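You operate a simulated robot arm through the tools that you are given. There is no shell and no other tool. Be economical: measure what you need, move in short steps, check, and stop when the job is done.

You are at the controls of a simulated robot arm. One attempt, no reset.

TASK
Prime the air out of the fuel and set the stop lever to RUN.
Fine: fuel valve and fuel vent screw open, pump the primer till no foam shows, vent closed, lever last; the valve stays open. The engine stays isolated; spill nothing. Where these are worked on the way, their far stop is far enough and under half their travel is too little: fuel vent screw.

It is judged by the outcome, as a careful person would: the job done as asked, and still so three seconds after it is handed in. It fails if anything else is knocked over, pushed out of place, dropped, spilled or broken.

THE ROBOT
A 7-joint arm with a two-finger parallel gripper, fixed in place. Base frame: the origin is at the foot of the arm, x ahead of it, y to its left, z up. Readings come in cm, degrees, newtons and seconds.
With the tool pointing down near the work surface it reaches from about 26 to 68 cm from the base axis. Its first joint turns from -66.0 to 66.0 degrees. Payload 1.57 kg.
Tool frame: the origin (TCP) lies between the finger pads and is the grasp point; the fingertips stand 3 cm ahead of it; z points along the fingers, y is the line along which they close. Largest opening 11 cm; finger width 2.4, thickness 1.2; the body of the gripper, 4.8 by 11.2 cm, starts 7.8 cm behind the TCP.
Orientation is told as [roll, pitch, yaw] about the base's x, y, z axes, in that order, counted from this pose: with the fingers straight down and closing along the base's y, the tool's x points along the base's -x, its y along +y and its z along -z.

THE INTERFACE
- The arm moves only by the tool jog_arm. Its argument "commands" is a list of rows, each a list of 7 numbers: the shift along the tool's x, y, z in mm, then the turn, a rotation vector about the tool's x, y, z in degrees, then the closure, from 0 (fully open) to 1 (shut). In form: [[x, y, z, ax, ay, az, grip], ...]. A call has 1 to 8 rows; each row is the pose to reach, as a shift and turn from the pose commanded when the call began, along the tool's axes at that moment. Each row takes 0.2 s and may step no farther than 5 cm and 8.6 degrees from the row before; otherwise, or with a gripper value out of range, the whole call is refused. Where a pose cannot be reached the arm comes as near as it can. A force on the tool above 90 N (or 10 N above the force at the start of the call, whichever is more), or a blocked arm, ends the call early, and 0.2 s more pass. The fingers move at their own pace (about 10.8 cm/s each) and stop on an object; they squeeze with about 30 N. The grip force told is the motor's: it shows also when the fingers shut on nothing. Time passes only in rows, and 0.2 s behind the last, so rows that repeat a pose let the fingers close. The reply holds the time, the measured pose of the TCP, the force on the tool along the base axes, the opening and the grip force, in the units named above and with some noise, with the torque about the TCP (base axes, N m) and any sound that the robot's microphone picked up, and new pictures: "show" is both (left out), scene, wrist or none.
- Cameras (640 x 400 px; columns grow to the right, rows downward): "scene" is fixed at [17.83, -42, 141.49]; the picture's right is [0.59, -0.81, 0.00], its down [-0.50, -0.36, -0.78] and it looks along [0.64, 0.46, -0.62] (base axes); focal length 319 px, centre (320, 200). "wrist" rides on the gripper at [7, 1.6, -14.1] in the tool frame; the picture's right is [-0.23, 0.97, 0.00], its down [-0.86, -0.20, -0.48] and it looks along [-0.47, -0.11, 0.88] (tool axes); focal length 222 px, centre (320, 200). There is no depth. A picture from a camera that has moved, and an enlarged one, comes with that camera's place and axes in the base frame and with its lens. The place of the scene camera against the robot may be out by one fixed shift of up to 2.5 cm in any direction.
- zoom(camera, box): a new picture of the part [left, top, right, bottom] of that camera's present view, enlarged. The clock stands still meanwhile.
- close_job(): hands the job in; it is judged then, once.

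Go step by step. Nothing tells you positions but the pictures and the camera data: compare them with the known pose of the tool, close in by small moves and look again before you grip or let go. The budget is 120 turns and 200 pictures, counting those below and the enlarged ones. Unless the task says otherwise, let go and move clear before handing in, and close with one line.

The tools are called after "Emit:" as name(argument=value, ...) on one line, values as JSON. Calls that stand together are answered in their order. jog_arm: Moves the arm, as the interface text tells. Its arguments: {"type":"object","properties":{"commands":{"type":"array","items":{"type":"array","items":{"type":"number"}}},"show":{"type":"string","enum":["both","scene","wrist","none"]}},"required":["commands"]} The other tools are called the same way: zoom (camera, box) takes an enlarged picture of a part of a camera's view; close_job () hands the job in.

At the start:

```text
time: 0.0
ee_pos: [48.93, -3.65, 115.53]
ee_rot: [0.1, -0.1, 0.0]
ft_force: [0.7, -0.2, 0.0]
torque: [-0.02, 0.01, 0.01]
width: 10.98
gripper_force: 0.1
```

scene: 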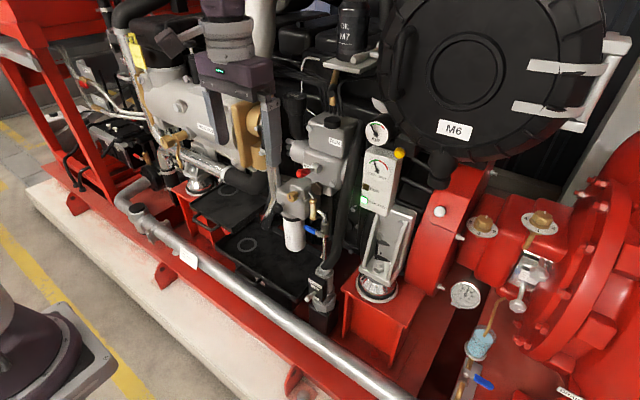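
wrist: 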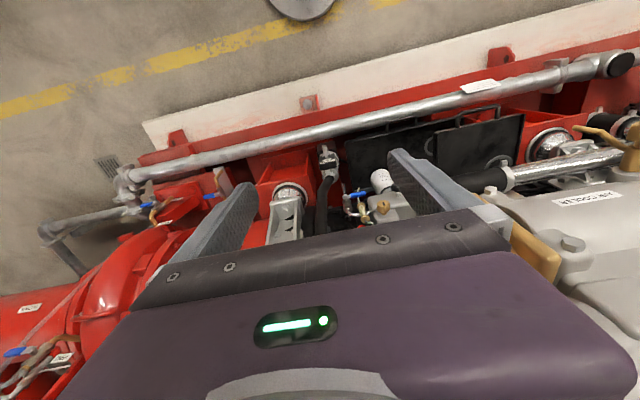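

I see a diesel engine with a filter/fuel group in the middle of the scene. I'll zoom in to identify the valve, vent screw, primer and stop lever.

Emit:
zoom(camera="scene", box=[260, 90, 420, 190])

Emit:
zoom(camera="scene", box=[260, 170, 420, 270])

Emit:
zoom(camera="scene", box=[110, 60, 270, 160])

Emit:
zoom(camera="wrist", box=[260, 130, 480, 267])

```text
4.00 times, centred on (340, 140) of scene
camera zoom: at [17.83, -42.0, 141.49], right [0.59, -0.81, 0.0], down [-0.5, -0.36, -0.78], along [0.64, 0.46, -0.62], focal length 1276 px, centre (240, 440)
```

zoom: 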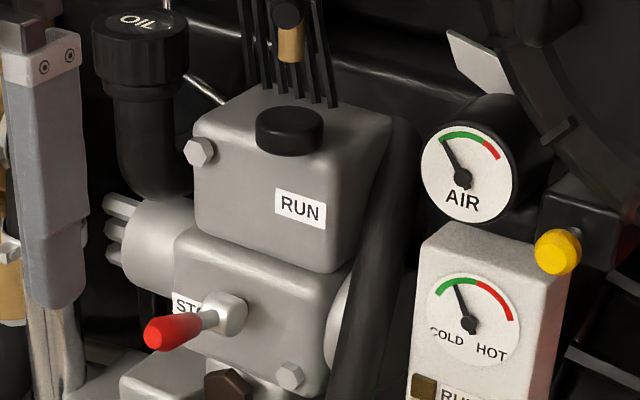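

```text
4.00 times, centred on (340, 220) of scene
camera zoom: at [17.83, -42.0, 141.49], right [0.59, -0.81, 0.0], down [-0.5, -0.36, -0.78], along [0.64, 0.46, -0.62], focal length 1276 px, centre (240, 120)
```

zoom: 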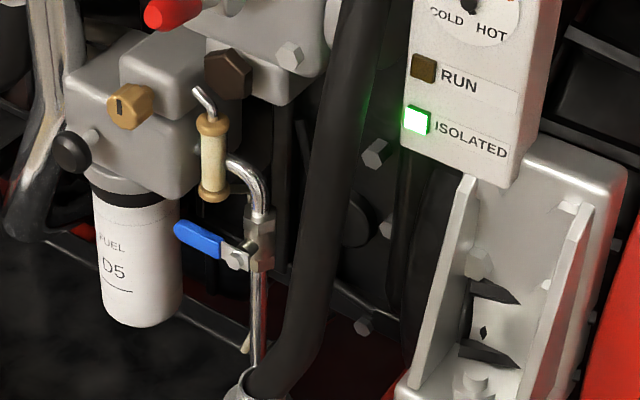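

```text
4.00 times, centred on (190, 110) of scene
camera zoom: at [17.83, -42.0, 141.49], right [0.59, -0.81, 0.0], down [-0.5, -0.36, -0.78], along [0.64, 0.46, -0.62], focal length 1276 px, centre (840, 560)
```

zoom: 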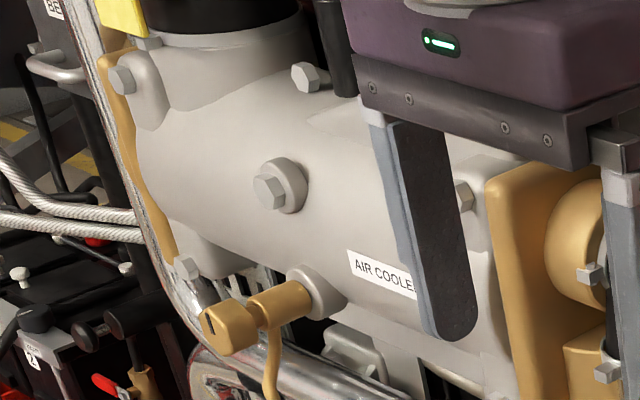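

```text
2.91 times, centred on (370, 198) of wrist
camera zoom: at [42.02, -1.84, 129.72], right [0.23, 0.97, 0.0], down [0.86, -0.2, 0.48], along [0.47, -0.11, -0.88], focal length 646 px, centre (174, 204)
```

zoom: 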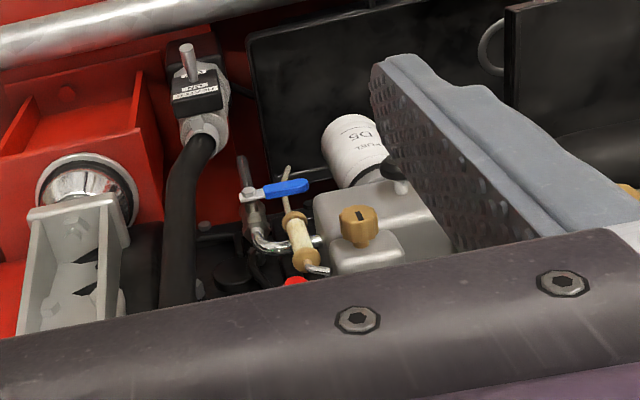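

The filter head holds the brass vent screw, black primer knob, sight tube and blue valve, near (72, 7, 84). The red lever sits above it. I'll back off a little and pitch the tool forward for a frontal look.

Emit:
jog_arm(commands=[[10, 0, 10, 0, -8.5, 0, 0], [20, 0, 20, 0, -17, 0, 0], [30, 0, 30, 0, -25.5, 0, 0], [40, 0, 40, 0, -34, 0, 0], [50, 0, 50, 0, -42.5, 0, 0], [60, 0, 60, 0, -51, 0, 0], [70, 0, 70, 0, -59.5, 0, 0], [80, 0, 80, 0, -68, 0, 0]])

```text
time: 1.8
ee_pos: [43.57, -7.97, 117.38]
ee_rot: [0.2, -67.5, -0.1]
ft_force: [-0.8, 0.0, -0.4]
torque: [0.01, -0.03, -0.02]
width: 10.98
gripper_force: 0.0
out of reach, approached as far as the arm can: row 6, 7, 8
camera wrist: at [27.85, -6.31, 116.33], right [0.09, 0.97, 0.21], down [-0.12, -0.2, 0.97], along [0.99, -0.11, 0.09], focal length 222 px, centre (320, 200)
```

scene: 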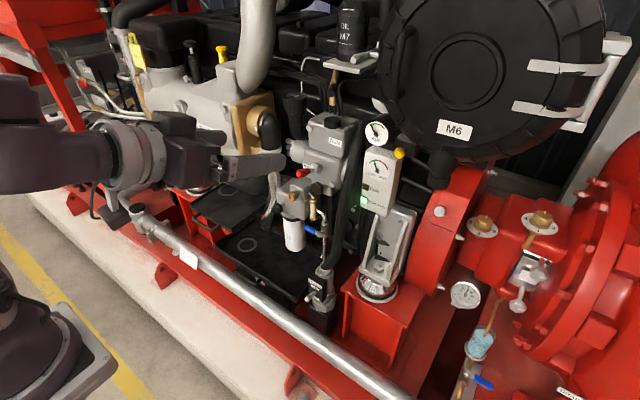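
wrist: 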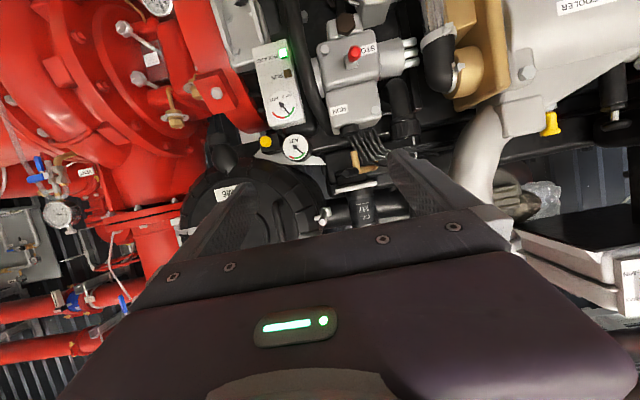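

The tool now looks forward, though the retreat was out of reach. I'll lower it in front of the fuel group and look again.

Emit:
jog_arm(commands=[[35, 13, 24, 0, 0, 0, 0], [70, 26, 48, 0, 0, 0, 0], [105, 40, 71, 0, 0, 0, 0], [140, 53, 95, 0, 0, 0, 0], [175, 66, 118, 0, 0, 0, 0], [212, 80, 142, 0, 0, 0, 0]])

```text
time: 3.2
ee_pos: [45.99, -7.05, 117.63]
ee_rot: [0.0, -67.9, 0.0]
ft_force: [0.4, 0.2, 0.2]
torque: [-0.01, 0.02, -0.02]
width: 10.98
gripper_force: 0.1
out of reach, approached as far as the arm can: row 1, 2, 3, 4, 5, 6
camera wrist: at [30.46, -5.32, 116.44], right [0.09, 0.97, 0.21], down [-0.12, -0.2, 0.97], along [0.99, -0.11, 0.1], focal length 222 px, centre (320, 200)
```

scene: 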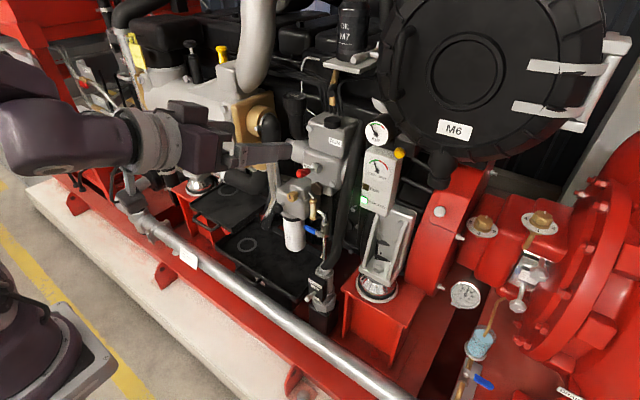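
wrist: 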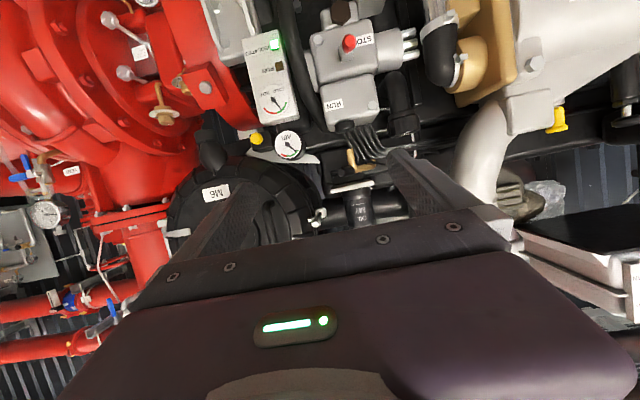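

The arm seems stuck against a joint limit in this posture. I'll ease the pitch back while moving down and forward.

Emit:
jog_arm(commands=[[30, 0, 0, 0, 8, 0, 0], [60, 0, 0, 0, 16, 0, 0], [90, 0, 10, 0, 24, 0, 0], [120, 10, 20, 0, 24, 0, 0], [150, 20, 40, 0, 24, 0, 0]])

```text
time: 4.4
ee_pos: [42.66, -5.59, 108.81]
ee_rot: [0.0, -43.9, 0.0]
ft_force: [-0.3, 0.4, 0.3]
torque: [-0.01, -0.02, 0.02]
width: 11.01
gripper_force: 0.1
out of reach, approached as far as the arm can: row 4, 5
camera wrist: at [27.94, -3.83, 113.94], right [0.16, 0.97, 0.16], down [0.28, -0.2, 0.94], along [0.94, -0.11, -0.31], focal length 222 px, centre (320, 200)
```

scene: 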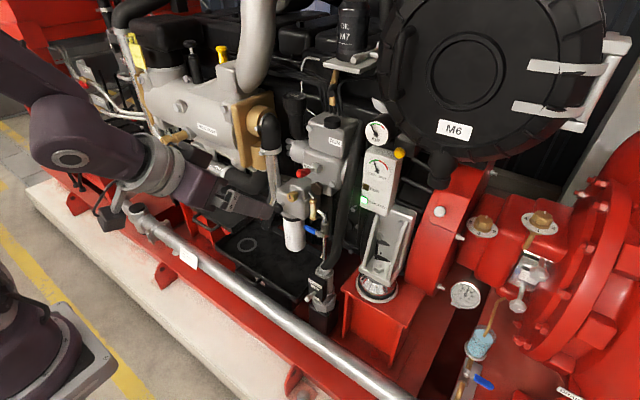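
wrist: 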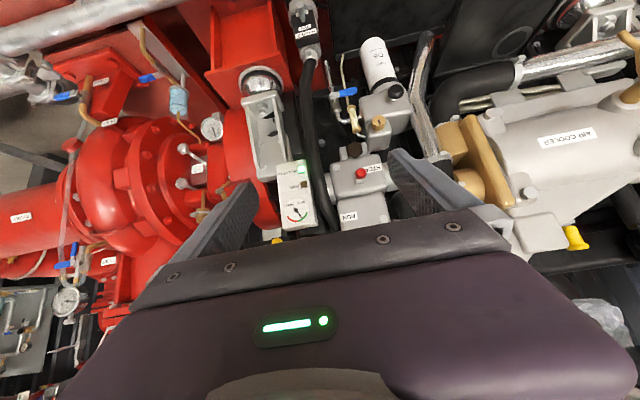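

Now I get an oblique view of the fuel group. I'll zoom to measure it.

Emit:
zoom(camera="wrist", box=[300, 30, 460, 130])

Emit:
zoom(camera="wrist", box=[300, 130, 460, 230])

```text
4.00 times, centred on (380, 80) of wrist
camera zoom: at [27.94, -3.83, 113.94], right [0.16, 0.97, 0.16], down [0.28, -0.2, 0.94], along [0.94, -0.11, -0.31], focal length 888 px, centre (80, 680)
```

zoom: 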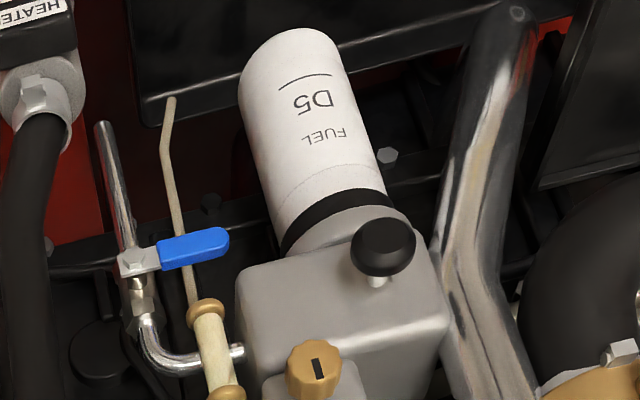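

```text
4.00 times, centred on (380, 180) of wrist
camera zoom: at [27.94, -3.83, 113.94], right [0.16, 0.97, 0.16], down [0.28, -0.2, 0.94], along [0.94, -0.11, -0.31], focal length 888 px, centre (80, 280)
```

zoom: 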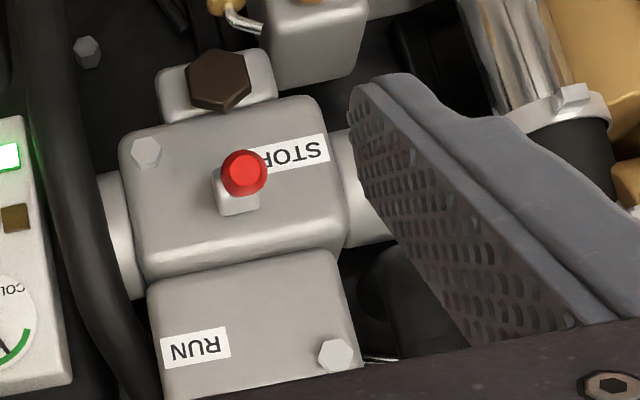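

Triangulated (cm): vent screw (71.5, 6.7, 84.4), primer knob (70.7, 12, 78.3) pushing along +x, valve pivot (73.9, -1, 72) with its handle pointing +y, lever ball (67.4, 0.1, 97.2). I'll go forward and down while pitching the tool horizontal.

Emit:
jog_arm(commands=[[6, 13, 36, 0, 0, 0, 0], [13, 27, 71, 0, 0, 0, 0], [20, 40, 107, 0, 0, 0, 0], [26, 53, 142, 0, 0, 0, 0], [33, 66, 178, 0, -8, 0, 0], [39, 80, 213, 0, -16, 0, 0], [39, 80, 213, 0, -24, 0, 0], [39, 80, 213, 0, -32, 0, 0]])

```text
time: 6.2
ee_pos: [55.19, 2.09, 90.48]
ee_rot: [-1.6, -76.8, 1.5]
ft_force: [-2.3, 0.1, -3.9]
torque: [0.01, -0.43, -0.12]
width: 11.01
gripper_force: 0.2
out of reach, approached as far as the arm can: row 1, 2, 3, 4, 5, 6
camera wrist: at [39.89, 3.82, 86.89], right [0.05, 0.98, 0.21], down [-0.27, -0.19, 0.94], along [0.96, -0.11, 0.25], focal length 222 px, centre (320, 200)
```

scene: 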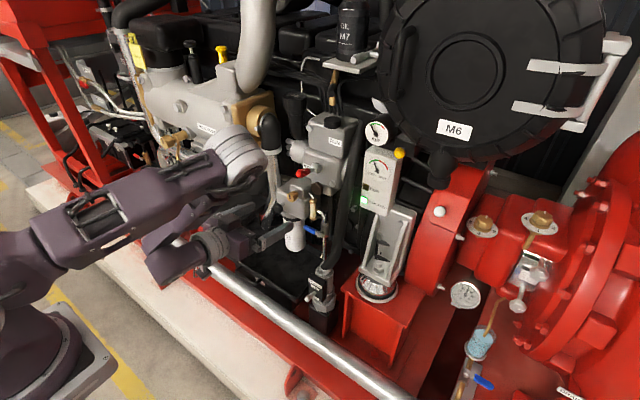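
wrist: 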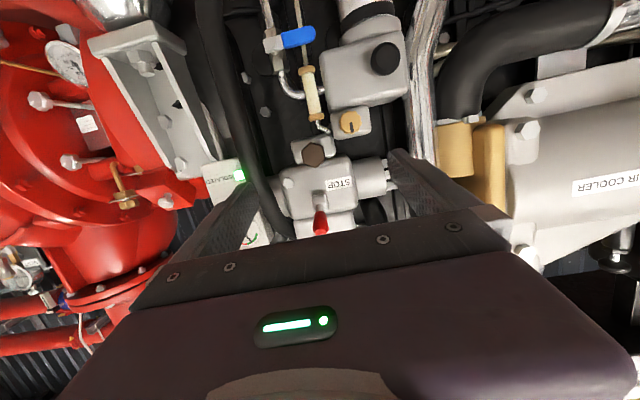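

The tool is now nearly horizontal in front of the fuel group. I'll check whether the small force reading is contact or just motion.

Emit:
jog_arm(commands=[[0, 0, 0, 0, 0, 0, 0], [0, 0, 0, 0, 0, 0, 0]], show="none")

Emit:
zoom(camera="scene", box=[180, 100, 340, 300])

Emit:
zoom(camera="wrist", box=[250, 0, 442, 120])

Emit:
zoom(camera="wrist", box=[250, 110, 442, 240])

```text
time: 6.8
ee_pos: [54.75, 2.36, 90.04]
ee_rot: [0.3, -76.1, -0.1]
ft_force: [0.5, 0.4, 0.7]
torque: [-0.01, 0.0, 0.02]
width: 11.01
gripper_force: 0.0
```

```text
2.00 times, centred on (260, 200) of scene
camera zoom: at [17.82, -42.0, 141.49], right [0.59, -0.81, 0.0], down [-0.5, -0.36, -0.78], along [0.64, 0.46, -0.62], focal length 638 px, centre (440, 200)
```

zoom: 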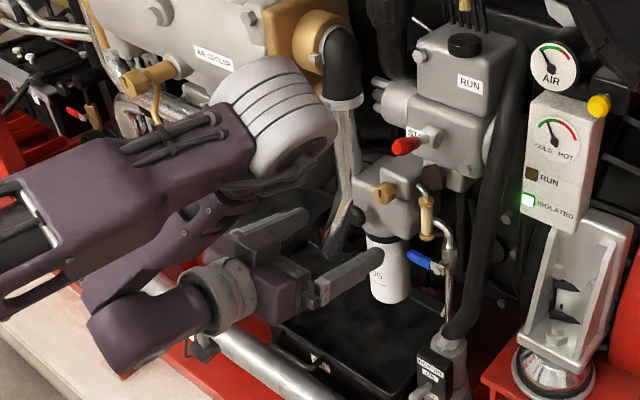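

```text
3.33 times, centred on (346, 60) of wrist
camera zoom: at [39.56, 4.02, 86.57], right [0.06, 0.97, 0.22], down [-0.26, -0.2, 0.95], along [0.96, -0.11, 0.24], focal length 740 px, centre (233, 667)
```

zoom: 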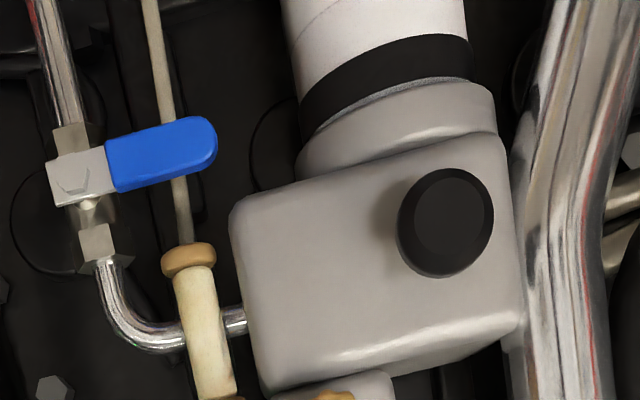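

```text
3.08 times, centred on (346, 175) of wrist
camera zoom: at [39.56, 4.02, 86.57], right [0.06, 0.97, 0.22], down [-0.26, -0.2, 0.95], along [0.96, -0.11, 0.24], focal length 684 px, centre (240, 277)
```

zoom: 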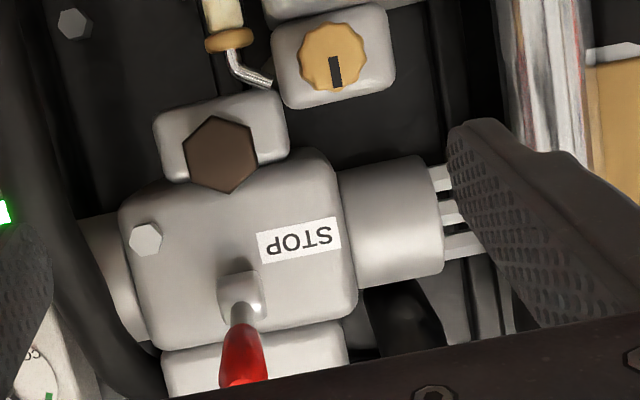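

No contact: the force settled to zero. The valve handle points +y, across its vertical pipe, so it is closed; counter-clockwise seen from the front means pushing its end down. I'll shut the fingers and move to just above the handle, still short of it.

Emit:
jog_arm(commands=[[24, 2, 29, 0, -3, 0, 0.5], [48, 4, 58, 0, -6, 0, 1], [72, 6, 87, 0, -9, 0, 1], [95, 8, 106, 0, -12, 0, 1], [95, 8, 106, 0, -12, 0, 1]])

```text
time: 8.0
ee_pos: [62.99, 3.21, 78.52]
ee_rot: [0.5, -88.0, -0.4]
ft_force: [0.5, 0.4, -1.1]
torque: [-0.05, 0.02, 0.01]
width: 0.0
gripper_force: 21.0
camera wrist: at [48.77, 4.85, 72.03], right [0.01, 0.97, 0.23], down [-0.45, -0.2, 0.87], along [0.89, -0.11, 0.44], focal length 222 px, centre (320, 200)
```

scene: 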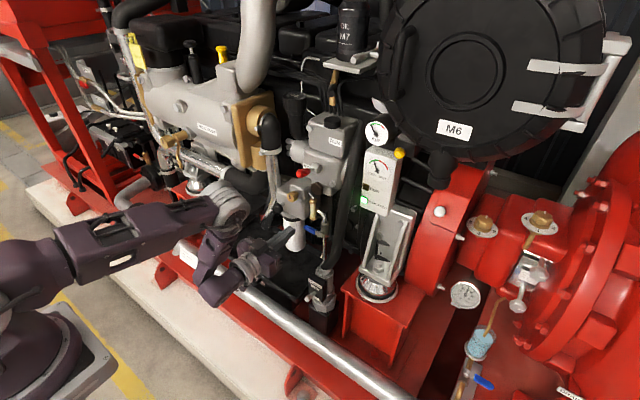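
wrist: 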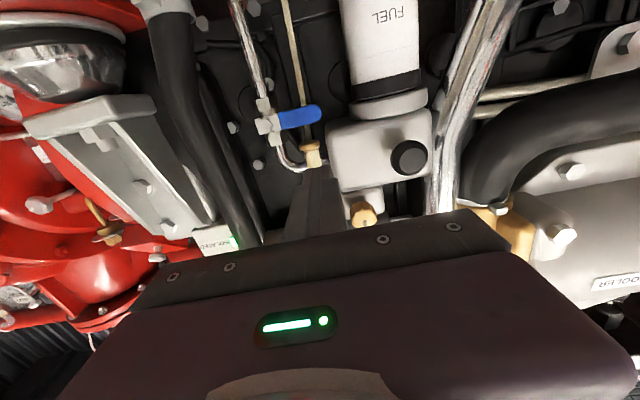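

Emit:
zoom(camera="wrist", box=[220, 70, 412, 190])

Emit:
zoom(camera="scene", box=[200, 150, 360, 300])

```text
3.33 times, centred on (316, 130) of wrist
camera zoom: at [48.77, 4.85, 72.03], right [0.01, 0.97, 0.23], down [-0.45, -0.2, 0.87], along [0.89, -0.11, 0.44], focal length 740 px, centre (333, 433)
```

zoom: 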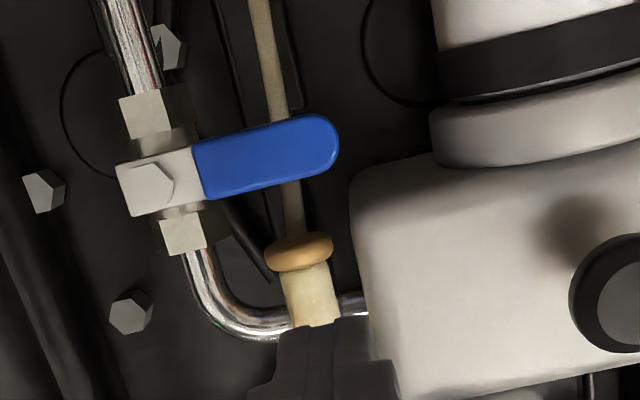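

```text
2.67 times, centred on (280, 225) of scene
camera zoom: at [17.83, -42.0, 141.49], right [0.59, -0.81, 0.0], down [-0.5, -0.36, -0.78], along [0.64, 0.46, -0.62], focal length 851 px, centre (427, 133)
```

zoom: 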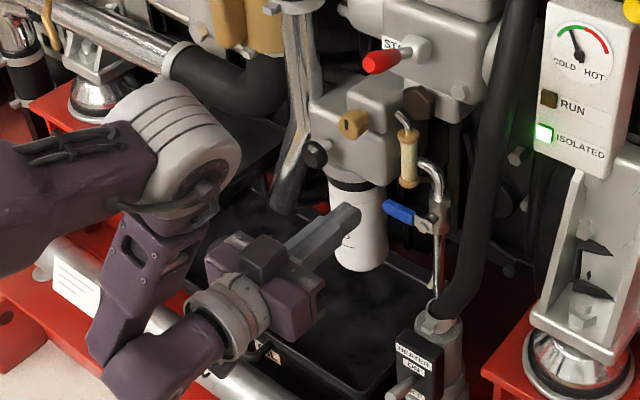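

Re-triangulating with wrist views only: valve pivot (71.7, -1.3, 74.1), handle tip (71.4, 4.3, 74.4), sight-tube ring (73.6, 2.2, 77.4), vent (70.2, 6.6, 85.5), primer (69, 11.2, 79.6), lever ball (66.6, 0, 97.6). I'll advance to just above the handle, tips still short of it.

Emit:
jog_arm(commands=[[15, 0, 20, 0, -2, 0, 1], [15, 0, 41, 0, -2, 0, 1], [15, 0, 41, 0, -2, 0, 1]], show="wrist")

Emit:
zoom(camera="wrist", box=[220, 70, 412, 190])

Emit:
zoom(camera="scene", box=[240, 170, 360, 270])

```text
time: 8.8
ee_pos: [66.92, 3.16, 77.12]
ee_rot: [-109.2, -90.0, 109.1]
ft_force: [0.8, 0.6, 0.0]
torque: [0.0, -0.03, -0.02]
width: 0.0
gripper_force: 21.2
camera wrist: at [52.92, 4.79, 70.08], right [0.0, 0.97, 0.23], down [-0.48, -0.2, 0.86], along [0.88, -0.11, 0.47], focal length 222 px, centre (320, 200)
```

wrist: 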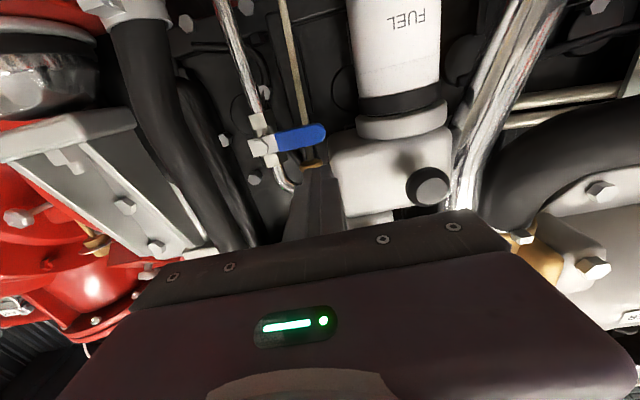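

```text
3.33 times, centred on (316, 130) of wrist
camera zoom: at [52.92, 4.79, 70.08], right [0.0, 0.97, 0.23], down [-0.48, -0.2, 0.86], along [0.88, -0.11, 0.47], focal length 740 px, centre (333, 433)
```

zoom: 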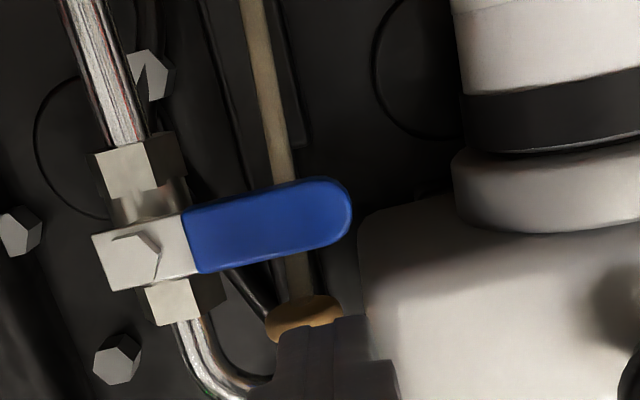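

```text
4.00 times, centred on (300, 220) of scene
camera zoom: at [17.83, -42.0, 141.49], right [0.59, -0.81, 0.0], down [-0.5, -0.36, -0.78], along [0.64, 0.46, -0.62], focal length 1276 px, centre (400, 120)
```

zoom: 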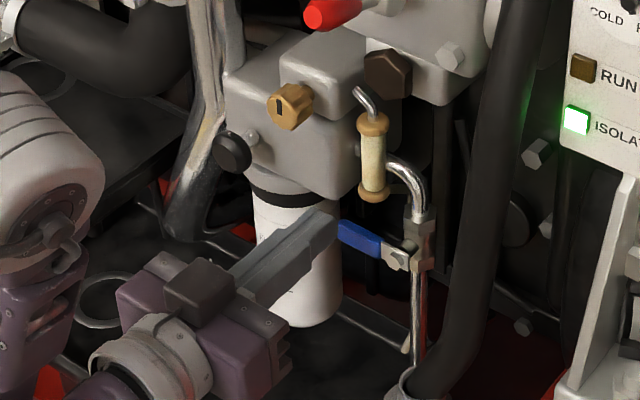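

The geometry agrees: handle at z≈74.1, tips just above it. I'll advance about 2.2 cm over the handle and press down along its arc, to about halfway first.

Emit:
jog_arm(commands=[[2, 0, 12, 0, 0, 0, 1], [2, 0, 23, 0, 0, 0, 1], [9, -1, 23, 0, 0, 0, 1], [17, 0, 23, 0, 0, 0, 1], [25, 0, 23, 0, 0, 0, 1], [34, 0, 23, 0, 0, 0, 1], [43, -2, 23, 0, 0, 0, 1]], show="wrist")

Emit:
zoom(camera="scene", box=[240, 170, 360, 270])

```text
time: 9.7
ee_pos: [69.04, 3.2, 76.7]
ee_rot: [171.0, -88.7, -171.2]
ft_force: [-55.4, -1.9, 27.5]
torque: [0.3, -0.47, 0.58]
width: 0.0
gripper_force: 21.8
stopped in row 4: the force on the tool passed its limit at 102 N (the readings are from after the stop); the commanded pose is now the measured one
camera wrist: at [55.17, 4.94, 69.37], right [0.0, 0.97, 0.23], down [-0.5, -0.2, 0.84], along [0.87, -0.11, 0.49], focal length 222 px, centre (320, 200)
```

wrist: 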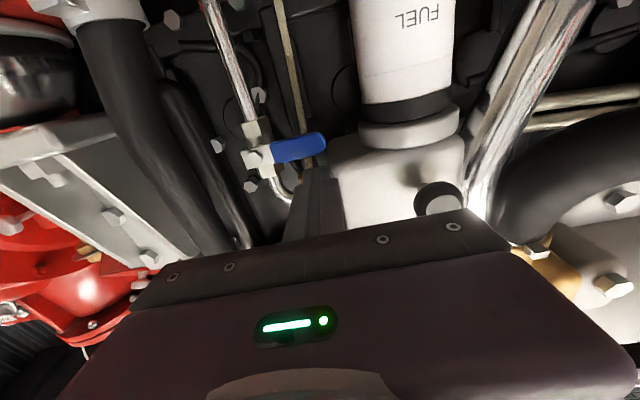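

```text
4.00 times, centred on (300, 220) of scene
camera zoom: at [17.64, -42.01, 141.52], right [0.59, -0.81, 0.0], down [-0.5, -0.36, -0.79], along [0.64, 0.46, -0.62], focal length 1276 px, centre (400, 120)
```

zoom: 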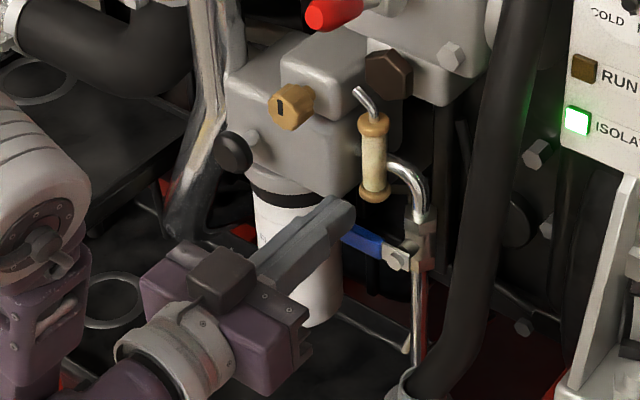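

The tip bore on the filter-head corner at its +y edge (force along -x, offset +1.1 cm in y). I'll back off, shift 1 cm toward -y and retry.

Emit:
jog_arm(commands=[[0, 0, -12, 0, -1, 0, 1], [0, -10, -12, 0, -1, 0, 1], [0, -10, -4, 0, -1, 0, 1], [0, -10, -1, 0, -1, 0, 1], [0, -10, -1, 0, -1, 0, 1]], show="wrist")

Emit:
zoom(camera="wrist", box=[220, 90, 412, 210])

Emit:
zoom(camera="scene", box=[270, 190, 350, 250])

```text
time: 10.9
ee_pos: [69.15, 2.12, 76.52]
ee_rot: [175.7, -87.9, -175.9]
ft_force: [0.5, 0.5, 0.2]
torque: [0.02, 0.01, 0.0]
width: 0.01
gripper_force: 21.7
camera wrist: at [55.38, 3.89, 69.05], right [-0.01, 0.97, 0.23], down [-0.51, -0.2, 0.84], along [0.86, -0.11, 0.5], focal length 222 px, centre (320, 200)
```

wrist: 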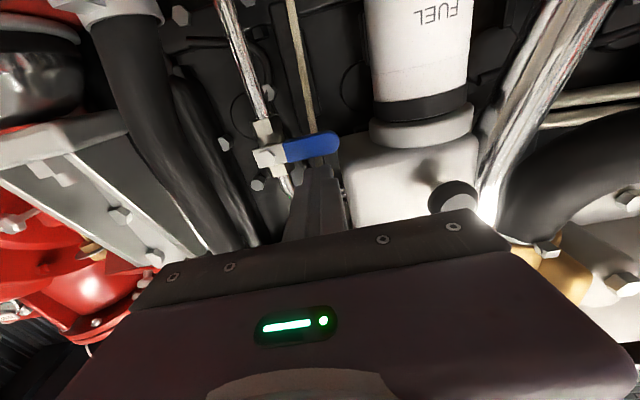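

```text
3.33 times, centred on (316, 150) of wrist
camera zoom: at [55.38, 3.89, 69.05], right [-0.01, 0.97, 0.23], down [-0.51, -0.2, 0.84], along [0.86, -0.11, 0.5], focal length 740 px, centre (333, 367)
```

zoom: 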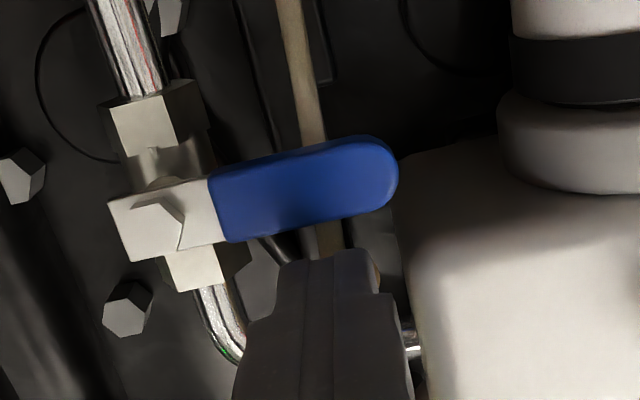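

```text
6.67 times, centred on (310, 220) of scene
camera zoom: at [17.83, -42.0, 141.49], right [0.59, -0.81, 0.0], down [-0.5, -0.36, -0.78], along [0.64, 0.46, -0.62], focal length 2127 px, centre (387, 67)
```

zoom: 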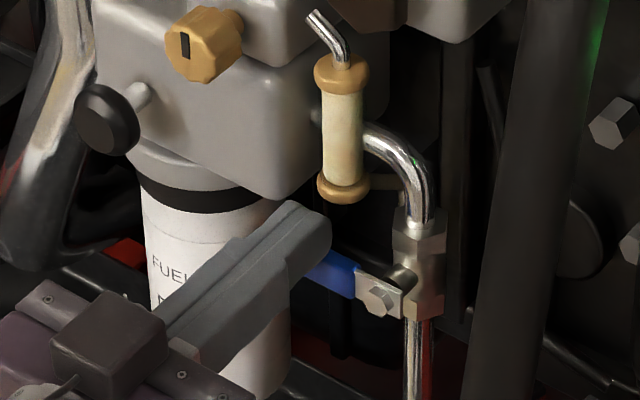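

Now clear and above the handle. I'll press down along the arc.

Emit:
jog_arm(commands=[[8, 1, 0, 0, 0, 0, 1], [17, 4, -1, 0, 0, 0, 1], [25, 5, -1, 0, 0, 0, 1], [33, 4, -2, 0, 0, 0, 1], [40, 2, -2, 0, 0, 0, 1], [47, -2, -2, 0, 0, 0, 1], [53, -7, -2, 0, 0, 0, 1], [58, -14, -2, 0, 0, 0, 1]], show="wrist")

Emit:
zoom(camera="wrist", box=[220, 90, 412, 210])

Emit:
zoom(camera="scene", box=[270, 190, 350, 250])

```text
time: 12.7
ee_pos: [69.19, 0.69, 70.71]
ee_rot: [175.5, -87.8, -175.6]
ft_force: [-0.4, 1.2, 0.0]
torque: [-0.03, 0.01, 0.01]
width: 0.0
gripper_force: 20.8
camera wrist: at [55.44, 2.43, 63.21], right [-0.01, 0.97, 0.23], down [-0.51, -0.2, 0.84], along [0.86, -0.11, 0.5], focal length 222 px, centre (320, 200)
```

wrist: 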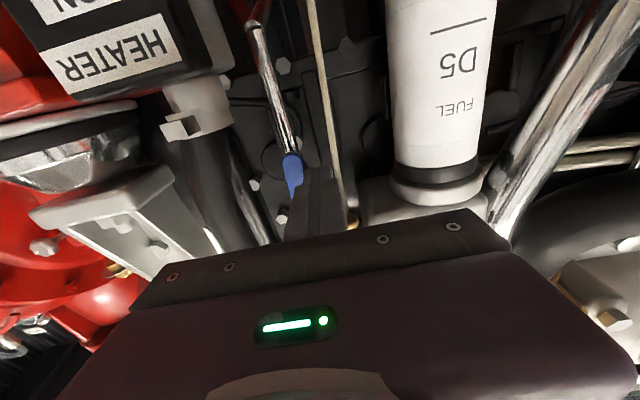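

```text
3.33 times, centred on (316, 150) of wrist
camera zoom: at [55.44, 2.43, 63.21], right [-0.01, 0.97, 0.23], down [-0.51, -0.2, 0.84], along [0.86, -0.11, 0.5], focal length 740 px, centre (333, 367)
```

zoom: 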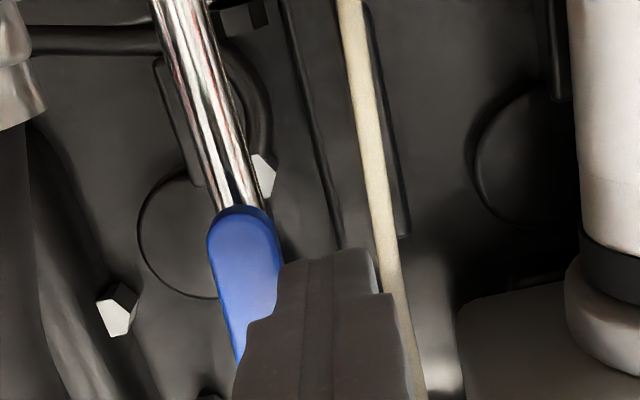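

```text
6.67 times, centred on (310, 220) of scene
camera zoom: at [17.83, -42.0, 141.49], right [0.59, -0.81, 0.0], down [-0.5, -0.36, -0.78], along [0.64, 0.46, -0.62], focal length 2127 px, centre (387, 67)
```

zoom: 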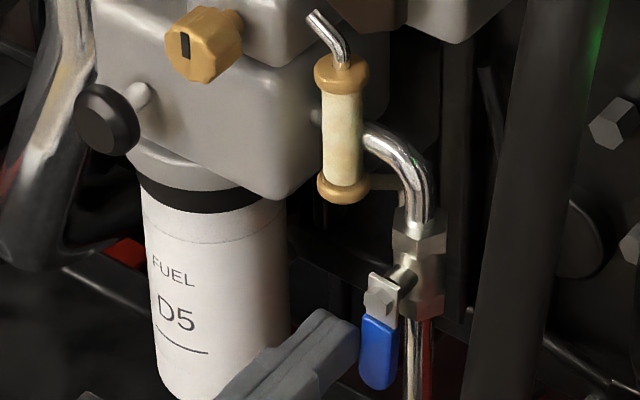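

The valve handle now lies along the pipe. I'll nudge it a few mm to be sure it reached its stop, then withdraw.

Emit:
jog_arm(commands=[[0, -3, 0, 0, 0, 0, 1], [0, -6, 0, 0, 0, 0, 1], [0, -6, 0, 0, 0, 0, 1]], show="none")

Emit:
zoom(camera="scene", box=[270, 190, 350, 250])

```text
time: 13.5
ee_pos: [69.17, 0.36, 70.71]
ee_rot: [176.4, -87.9, -176.1]
ft_force: [6.3, 18.0, -5.2]
torque: [-0.18, 0.17, 0.58]
width: 0.0
gripper_force: 20.8
```

```text
6.67 times, centred on (310, 220) of scene
camera zoom: at [17.85, -41.96, 141.5], right [0.59, -0.81, 0.0], down [-0.5, -0.36, -0.78], along [0.64, 0.46, -0.62], focal length 2127 px, centre (387, 67)
```

zoom: 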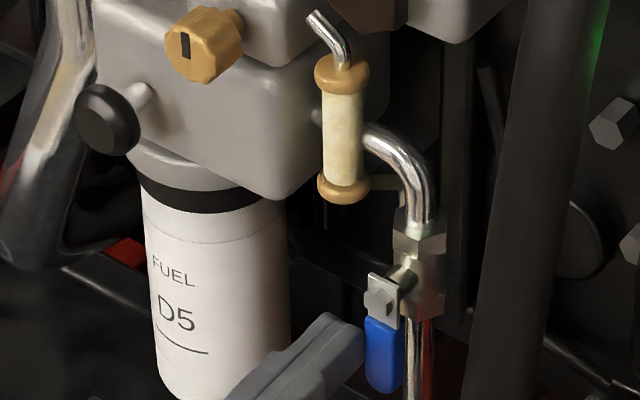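

The valve is against its stop. Next I withdraw, open the fingers partway and line up in front of the vent screw.

Emit:
jog_arm(commands=[[0, 8, 0, 0, 0, 0, 1], [0, 8, -40, 0, 0, 0, 1], [0, 12, -75, 0, 2, 0, 1], [-45, 25, -75, 0, 2, 0, 0.45], [-90, 40, -75, 0, 2, 0, 0.45], [-135, 60, -75, 0, 2, 0, 0.45], [-148, 65, -75, 0, 2, 0, 0.45], [-148, 65, -75, 0, 2, 0, 0.45]])

Emit:
zoom(camera="wrist", box=[240, 110, 400, 210])

Emit:
zoom(camera="scene", box=[220, 150, 340, 250])

```text
time: 15.3
ee_pos: [60.95, 6.94, 85.08]
ee_rot: [126.5, -89.7, -126.6]
ft_force: [-0.3, -0.4, 0.2]
torque: [-0.05, -0.03, 0.0]
width: 6.06
gripper_force: 0.0
camera wrist: at [46.95, 8.63, 78.09], right [0.0, 0.97, 0.23], down [-0.48, -0.2, 0.85], along [0.88, -0.11, 0.47], focal length 222 px, centre (320, 200)
```

scene: 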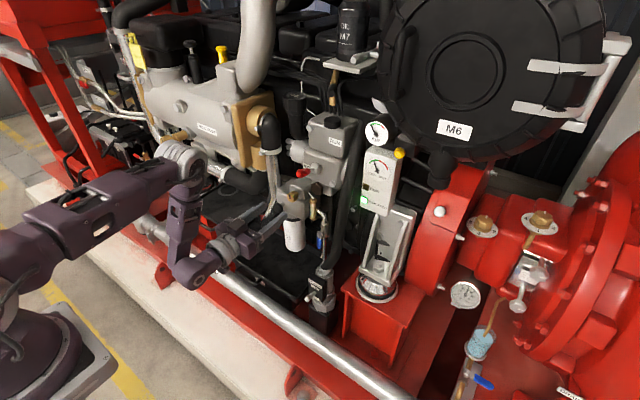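
wrist: 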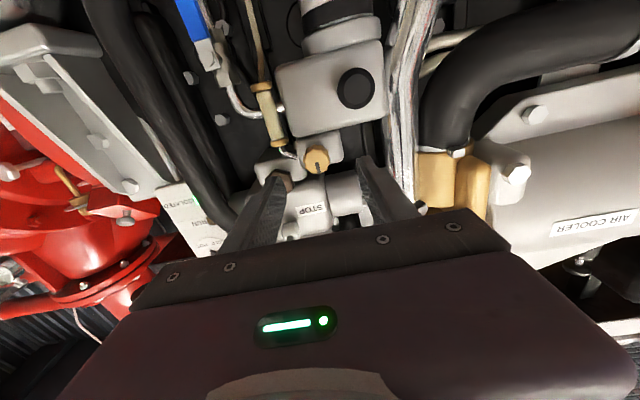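

```text
4.00 times, centred on (320, 160) of wrist
camera zoom: at [46.95, 8.63, 78.09], right [0.0, 0.97, 0.23], down [-0.48, -0.2, 0.85], along [0.88, -0.11, 0.47], focal length 888 px, centre (320, 360)
```

zoom: 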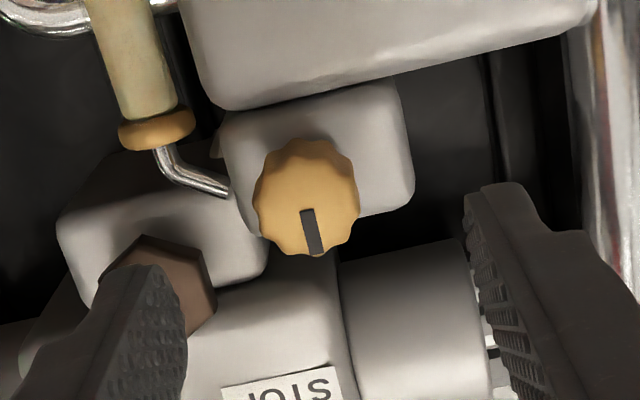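

```text
4.00 times, centred on (280, 200) of scene
camera zoom: at [17.83, -42.0, 141.49], right [0.59, -0.81, 0.0], down [-0.5, -0.36, -0.78], along [0.64, 0.46, -0.62], focal length 1276 px, centre (480, 200)
```

zoom: 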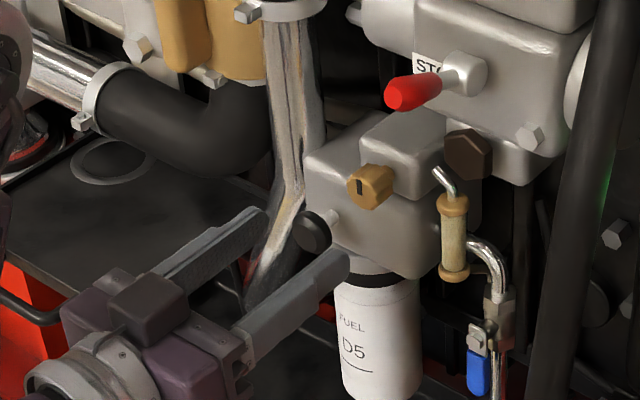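

The vent screw front is at about (69.4, 6.6, 85.5), Ø2.75 cm, pointer up. Opening should be counter-clockwise from the front, i.e. -az. I'll pre-turn +59° at standoff for a full stroke, aligning on its axis.

Emit:
jog_arm(commands=[[-2, -2, 5, 0, 0, 8.5, 0.45], [-4, -3, 10, 0, 0, 17, 0.45], [-4.5, -3.5, 15, 0, 0, 25.5, 0.45], [-4.5, -3.5, 20, 0, 0, 34, 0.45], [-4.5, -3.5, 25, 0, 0, 42.5, 0.45], [-4.5, -3.5, 30, 0, 0, 51, 0.45], [-4.5, -3.5, 35, 0, 0, 59.5, 0.45], [-4.5, -3.5, 35, 0, 0, 59.5, 0.45]])

Emit:
zoom(camera="scene", box=[220, 150, 340, 250])

```text
time: 17.1
ee_pos: [64.47, 6.33, 85.77]
ee_rot: [90.1, -30.2, -90.1]
ft_force: [0.0, -0.1, 0.1]
torque: [-0.02, -0.03, -0.01]
width: 6.05
gripper_force: 0.0
camera wrist: at [50.57, 13.23, 83.59], right [0.0, 0.29, 0.96], down [-0.48, -0.84, 0.26], along [0.88, -0.46, 0.14], focal length 222 px, centre (320, 200)
```

scene: 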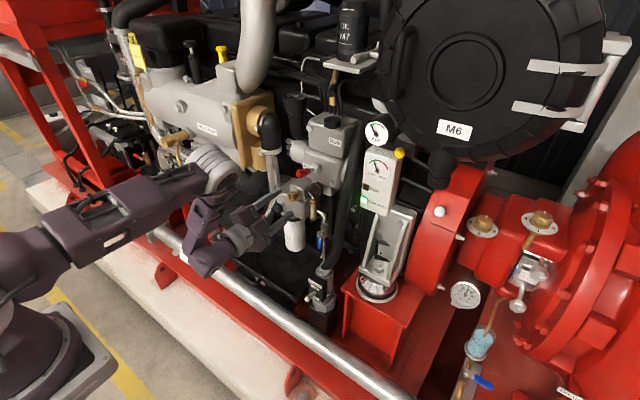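
wrist: 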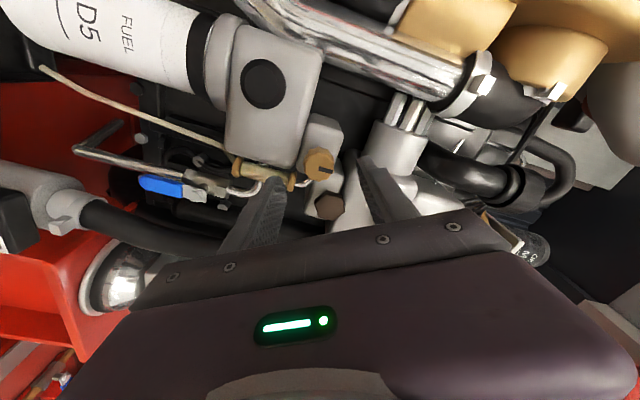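

```text
4.00 times, centred on (280, 200) of scene
camera zoom: at [17.83, -42.0, 141.49], right [0.59, -0.81, 0.0], down [-0.5, -0.36, -0.78], along [0.64, 0.46, -0.62], focal length 1276 px, centre (480, 200)
```

zoom: 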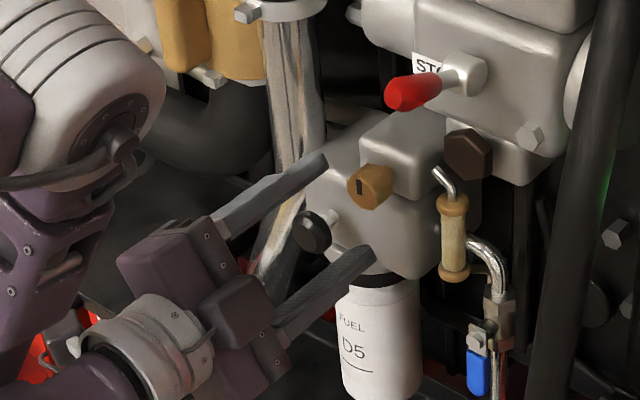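

Emit:
zoom(camera="wrist", box=[240, 110, 400, 210])

```text
4.00 times, centred on (320, 160) of wrist
camera zoom: at [50.57, 13.23, 83.59], right [0.0, 0.29, 0.96], down [-0.48, -0.84, 0.26], along [0.88, -0.46, 0.14], focal length 888 px, centre (320, 360)
```

zoom: 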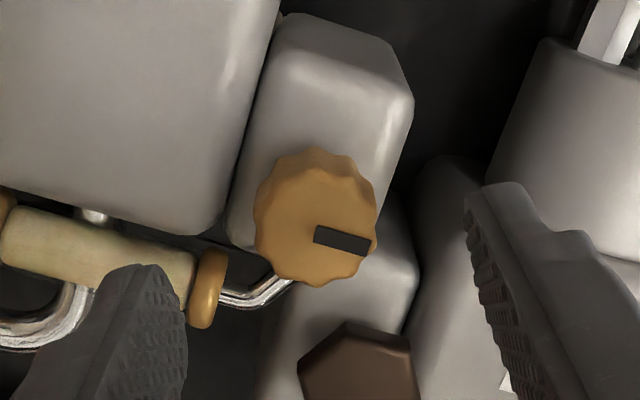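

Alignment is good. I'll advance onto the knob and close.

Emit:
jog_arm(commands=[[3.3, -1.2, 17, 0, 0, 0, 0.45], [3.3, -1.2, 34, 0, 0, 0, 0.45], [3.3, -1.2, 34, 0, 0, 0, 1], [3.3, -1.2, 34, 0, 0, 0, 1], [3.3, -1.2, 34, 0, 0, 0, 1]], show="wrist")

Emit:
zoom(camera="wrist", box=[240, 110, 400, 210])

Emit:
zoom(camera="scene", box=[260, 160, 340, 220])

```text
time: 18.3
ee_pos: [67.78, 6.55, 85.55]
ee_rot: [90.1, -30.3, -90.0]
ft_force: [1.6, 0.5, -0.9]
torque: [0.01, 0.3, -0.2]
width: 2.75
gripper_force: 38.1
camera wrist: at [53.74, 13.5, 83.35], right [0.0, 0.3, 0.96], down [-0.48, -0.84, 0.26], along [0.88, -0.46, 0.14], focal length 222 px, centre (320, 200)
```

wrist: 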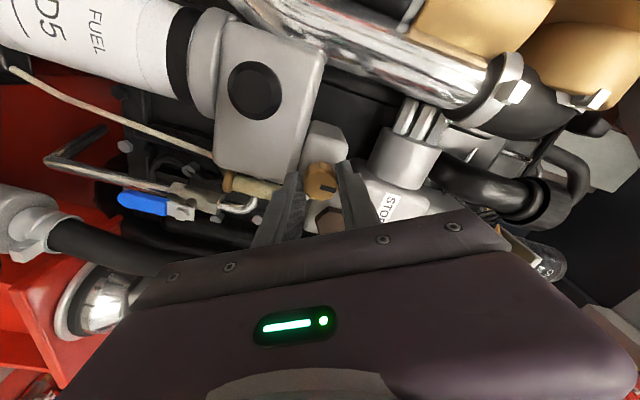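

```text
4.00 times, centred on (320, 160) of wrist
camera zoom: at [53.74, 13.5, 83.35], right [0.0, 0.3, 0.96], down [-0.48, -0.84, 0.26], along [0.88, -0.46, 0.14], focal length 888 px, centre (320, 360)
```

zoom: 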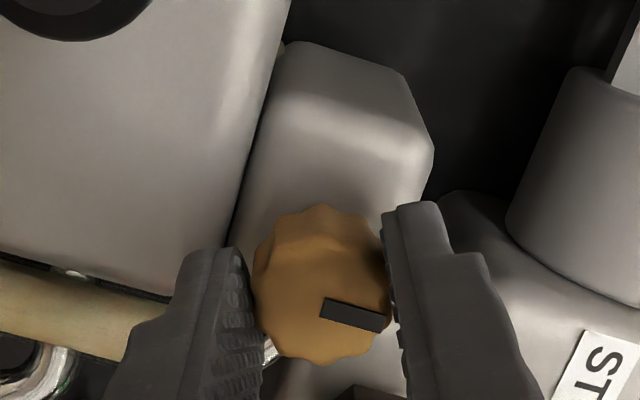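

```text
6.67 times, centred on (300, 190) of scene
camera zoom: at [17.83, -42.0, 141.49], right [0.59, -0.81, 0.0], down [-0.5, -0.36, -0.78], along [0.64, 0.46, -0.62], focal length 2127 px, centre (453, 267)
```

zoom: 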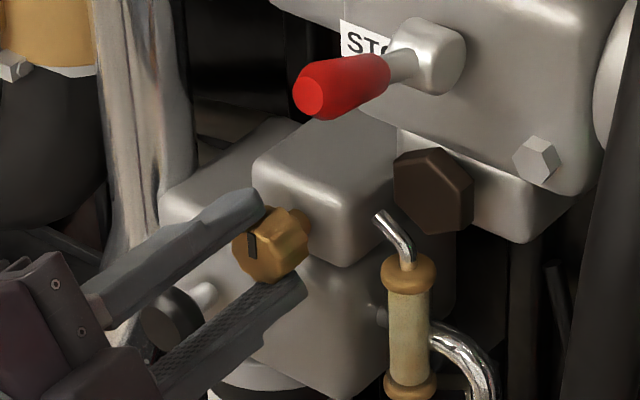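

The knob is firmly gripped at 2.75 cm. I'll turn it counter-clockwise (-az) in steps.

Emit:
jog_arm(commands=[[0, 0, 0, 0, 0, -8, 1], [0, 0, 0, 0, 0, -16, 1], [0, 0, 0, 0, 0, -24, 1], [0, 0, 0, 0, 0, -32, 1]], show="none")

Emit:
zoom(camera="scene", box=[260, 160, 340, 220])

```text
time: 19.3
ee_pos: [67.83, 6.49, 85.39]
ee_rot: [89.9, -62.5, -90.1]
ft_force: [-29.4, -4.8, -0.4]
torque: [-0.01, -0.5, -0.05]
width: 2.79
gripper_force: 38.1
```

```text
6.67 times, centred on (300, 190) of scene
camera zoom: at [17.76, -42.02, 141.5], right [0.59, -0.81, 0.0], down [-0.5, -0.36, -0.78], along [0.64, 0.46, -0.62], focal length 2127 px, centre (453, 267)
```

zoom: 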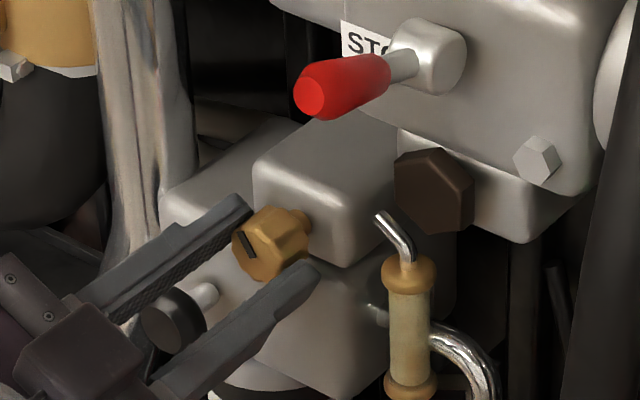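

It turns and the screw backs out, pushing the tool at 29 N, so I'll follow it outward slightly while continuing.

Emit:
jog_arm(commands=[[0, 0, -1.5, 0, 0, 0, 1], [0, 0, -2, 0, 0, -8, 1], [0, 0, -2.5, 0, 0, -16, 1], [0, 0, -3, 0, 0, -24, 1], [0, 0, -3.5, 0, 0, -32, 1]], show="none")

Emit:
zoom(camera="scene", box=[260, 160, 340, 220])

```text
time: 20.5
ee_pos: [67.7, 6.41, 85.43]
ee_rot: [-91.8, -85.5, 91.6]
ft_force: [25.4, -16.4, -14.0]
torque: [0.04, 0.7, -0.06]
width: 2.79
gripper_force: 38.4
```

```text
6.67 times, centred on (300, 190) of scene
camera zoom: at [17.91, -42.04, 141.47], right [0.59, -0.81, 0.0], down [-0.5, -0.36, -0.78], along [0.64, 0.46, -0.62], focal length 2127 px, centre (453, 267)
```

zoom: 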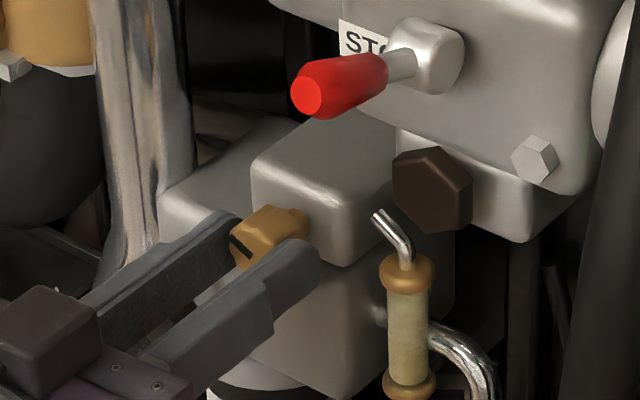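

Emit:
jog_arm(commands=[[0.5, -0.7, 1.5, 0, 0, 0, 1], [0.5, -0.7, 1.5, 0, 0, -8, 1], [0.5, -0.7, 1.5, 0, 0, -16, 1], [0.5, -0.7, 1.5, 0, 0, -24, 1]], show="none")

Emit:
zoom(camera="scene", box=[260, 160, 340, 220])

```text
time: 21.5
ee_pos: [67.74, 6.28, 85.57]
ee_rot: [-90.4, -61.6, 90.1]
ft_force: [-17.4, -20.8, 2.3]
torque: [0.02, -0.52, 0.07]
width: 2.74
gripper_force: 38.1
```

```text
6.67 times, centred on (300, 190) of scene
camera zoom: at [17.78, -42.05, 141.48], right [0.59, -0.81, 0.0], down [-0.5, -0.36, -0.79], along [0.64, 0.46, -0.62], focal length 2127 px, centre (453, 267)
```

zoom: 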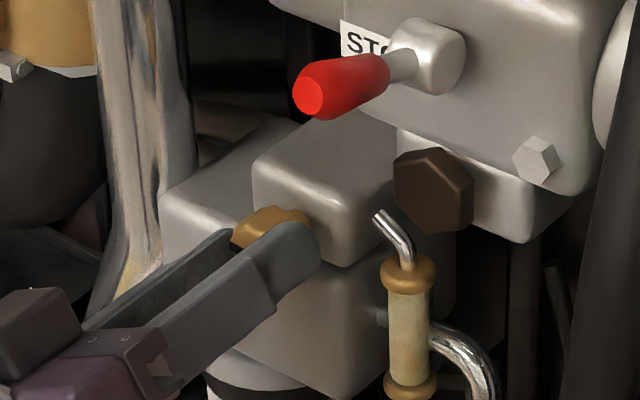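

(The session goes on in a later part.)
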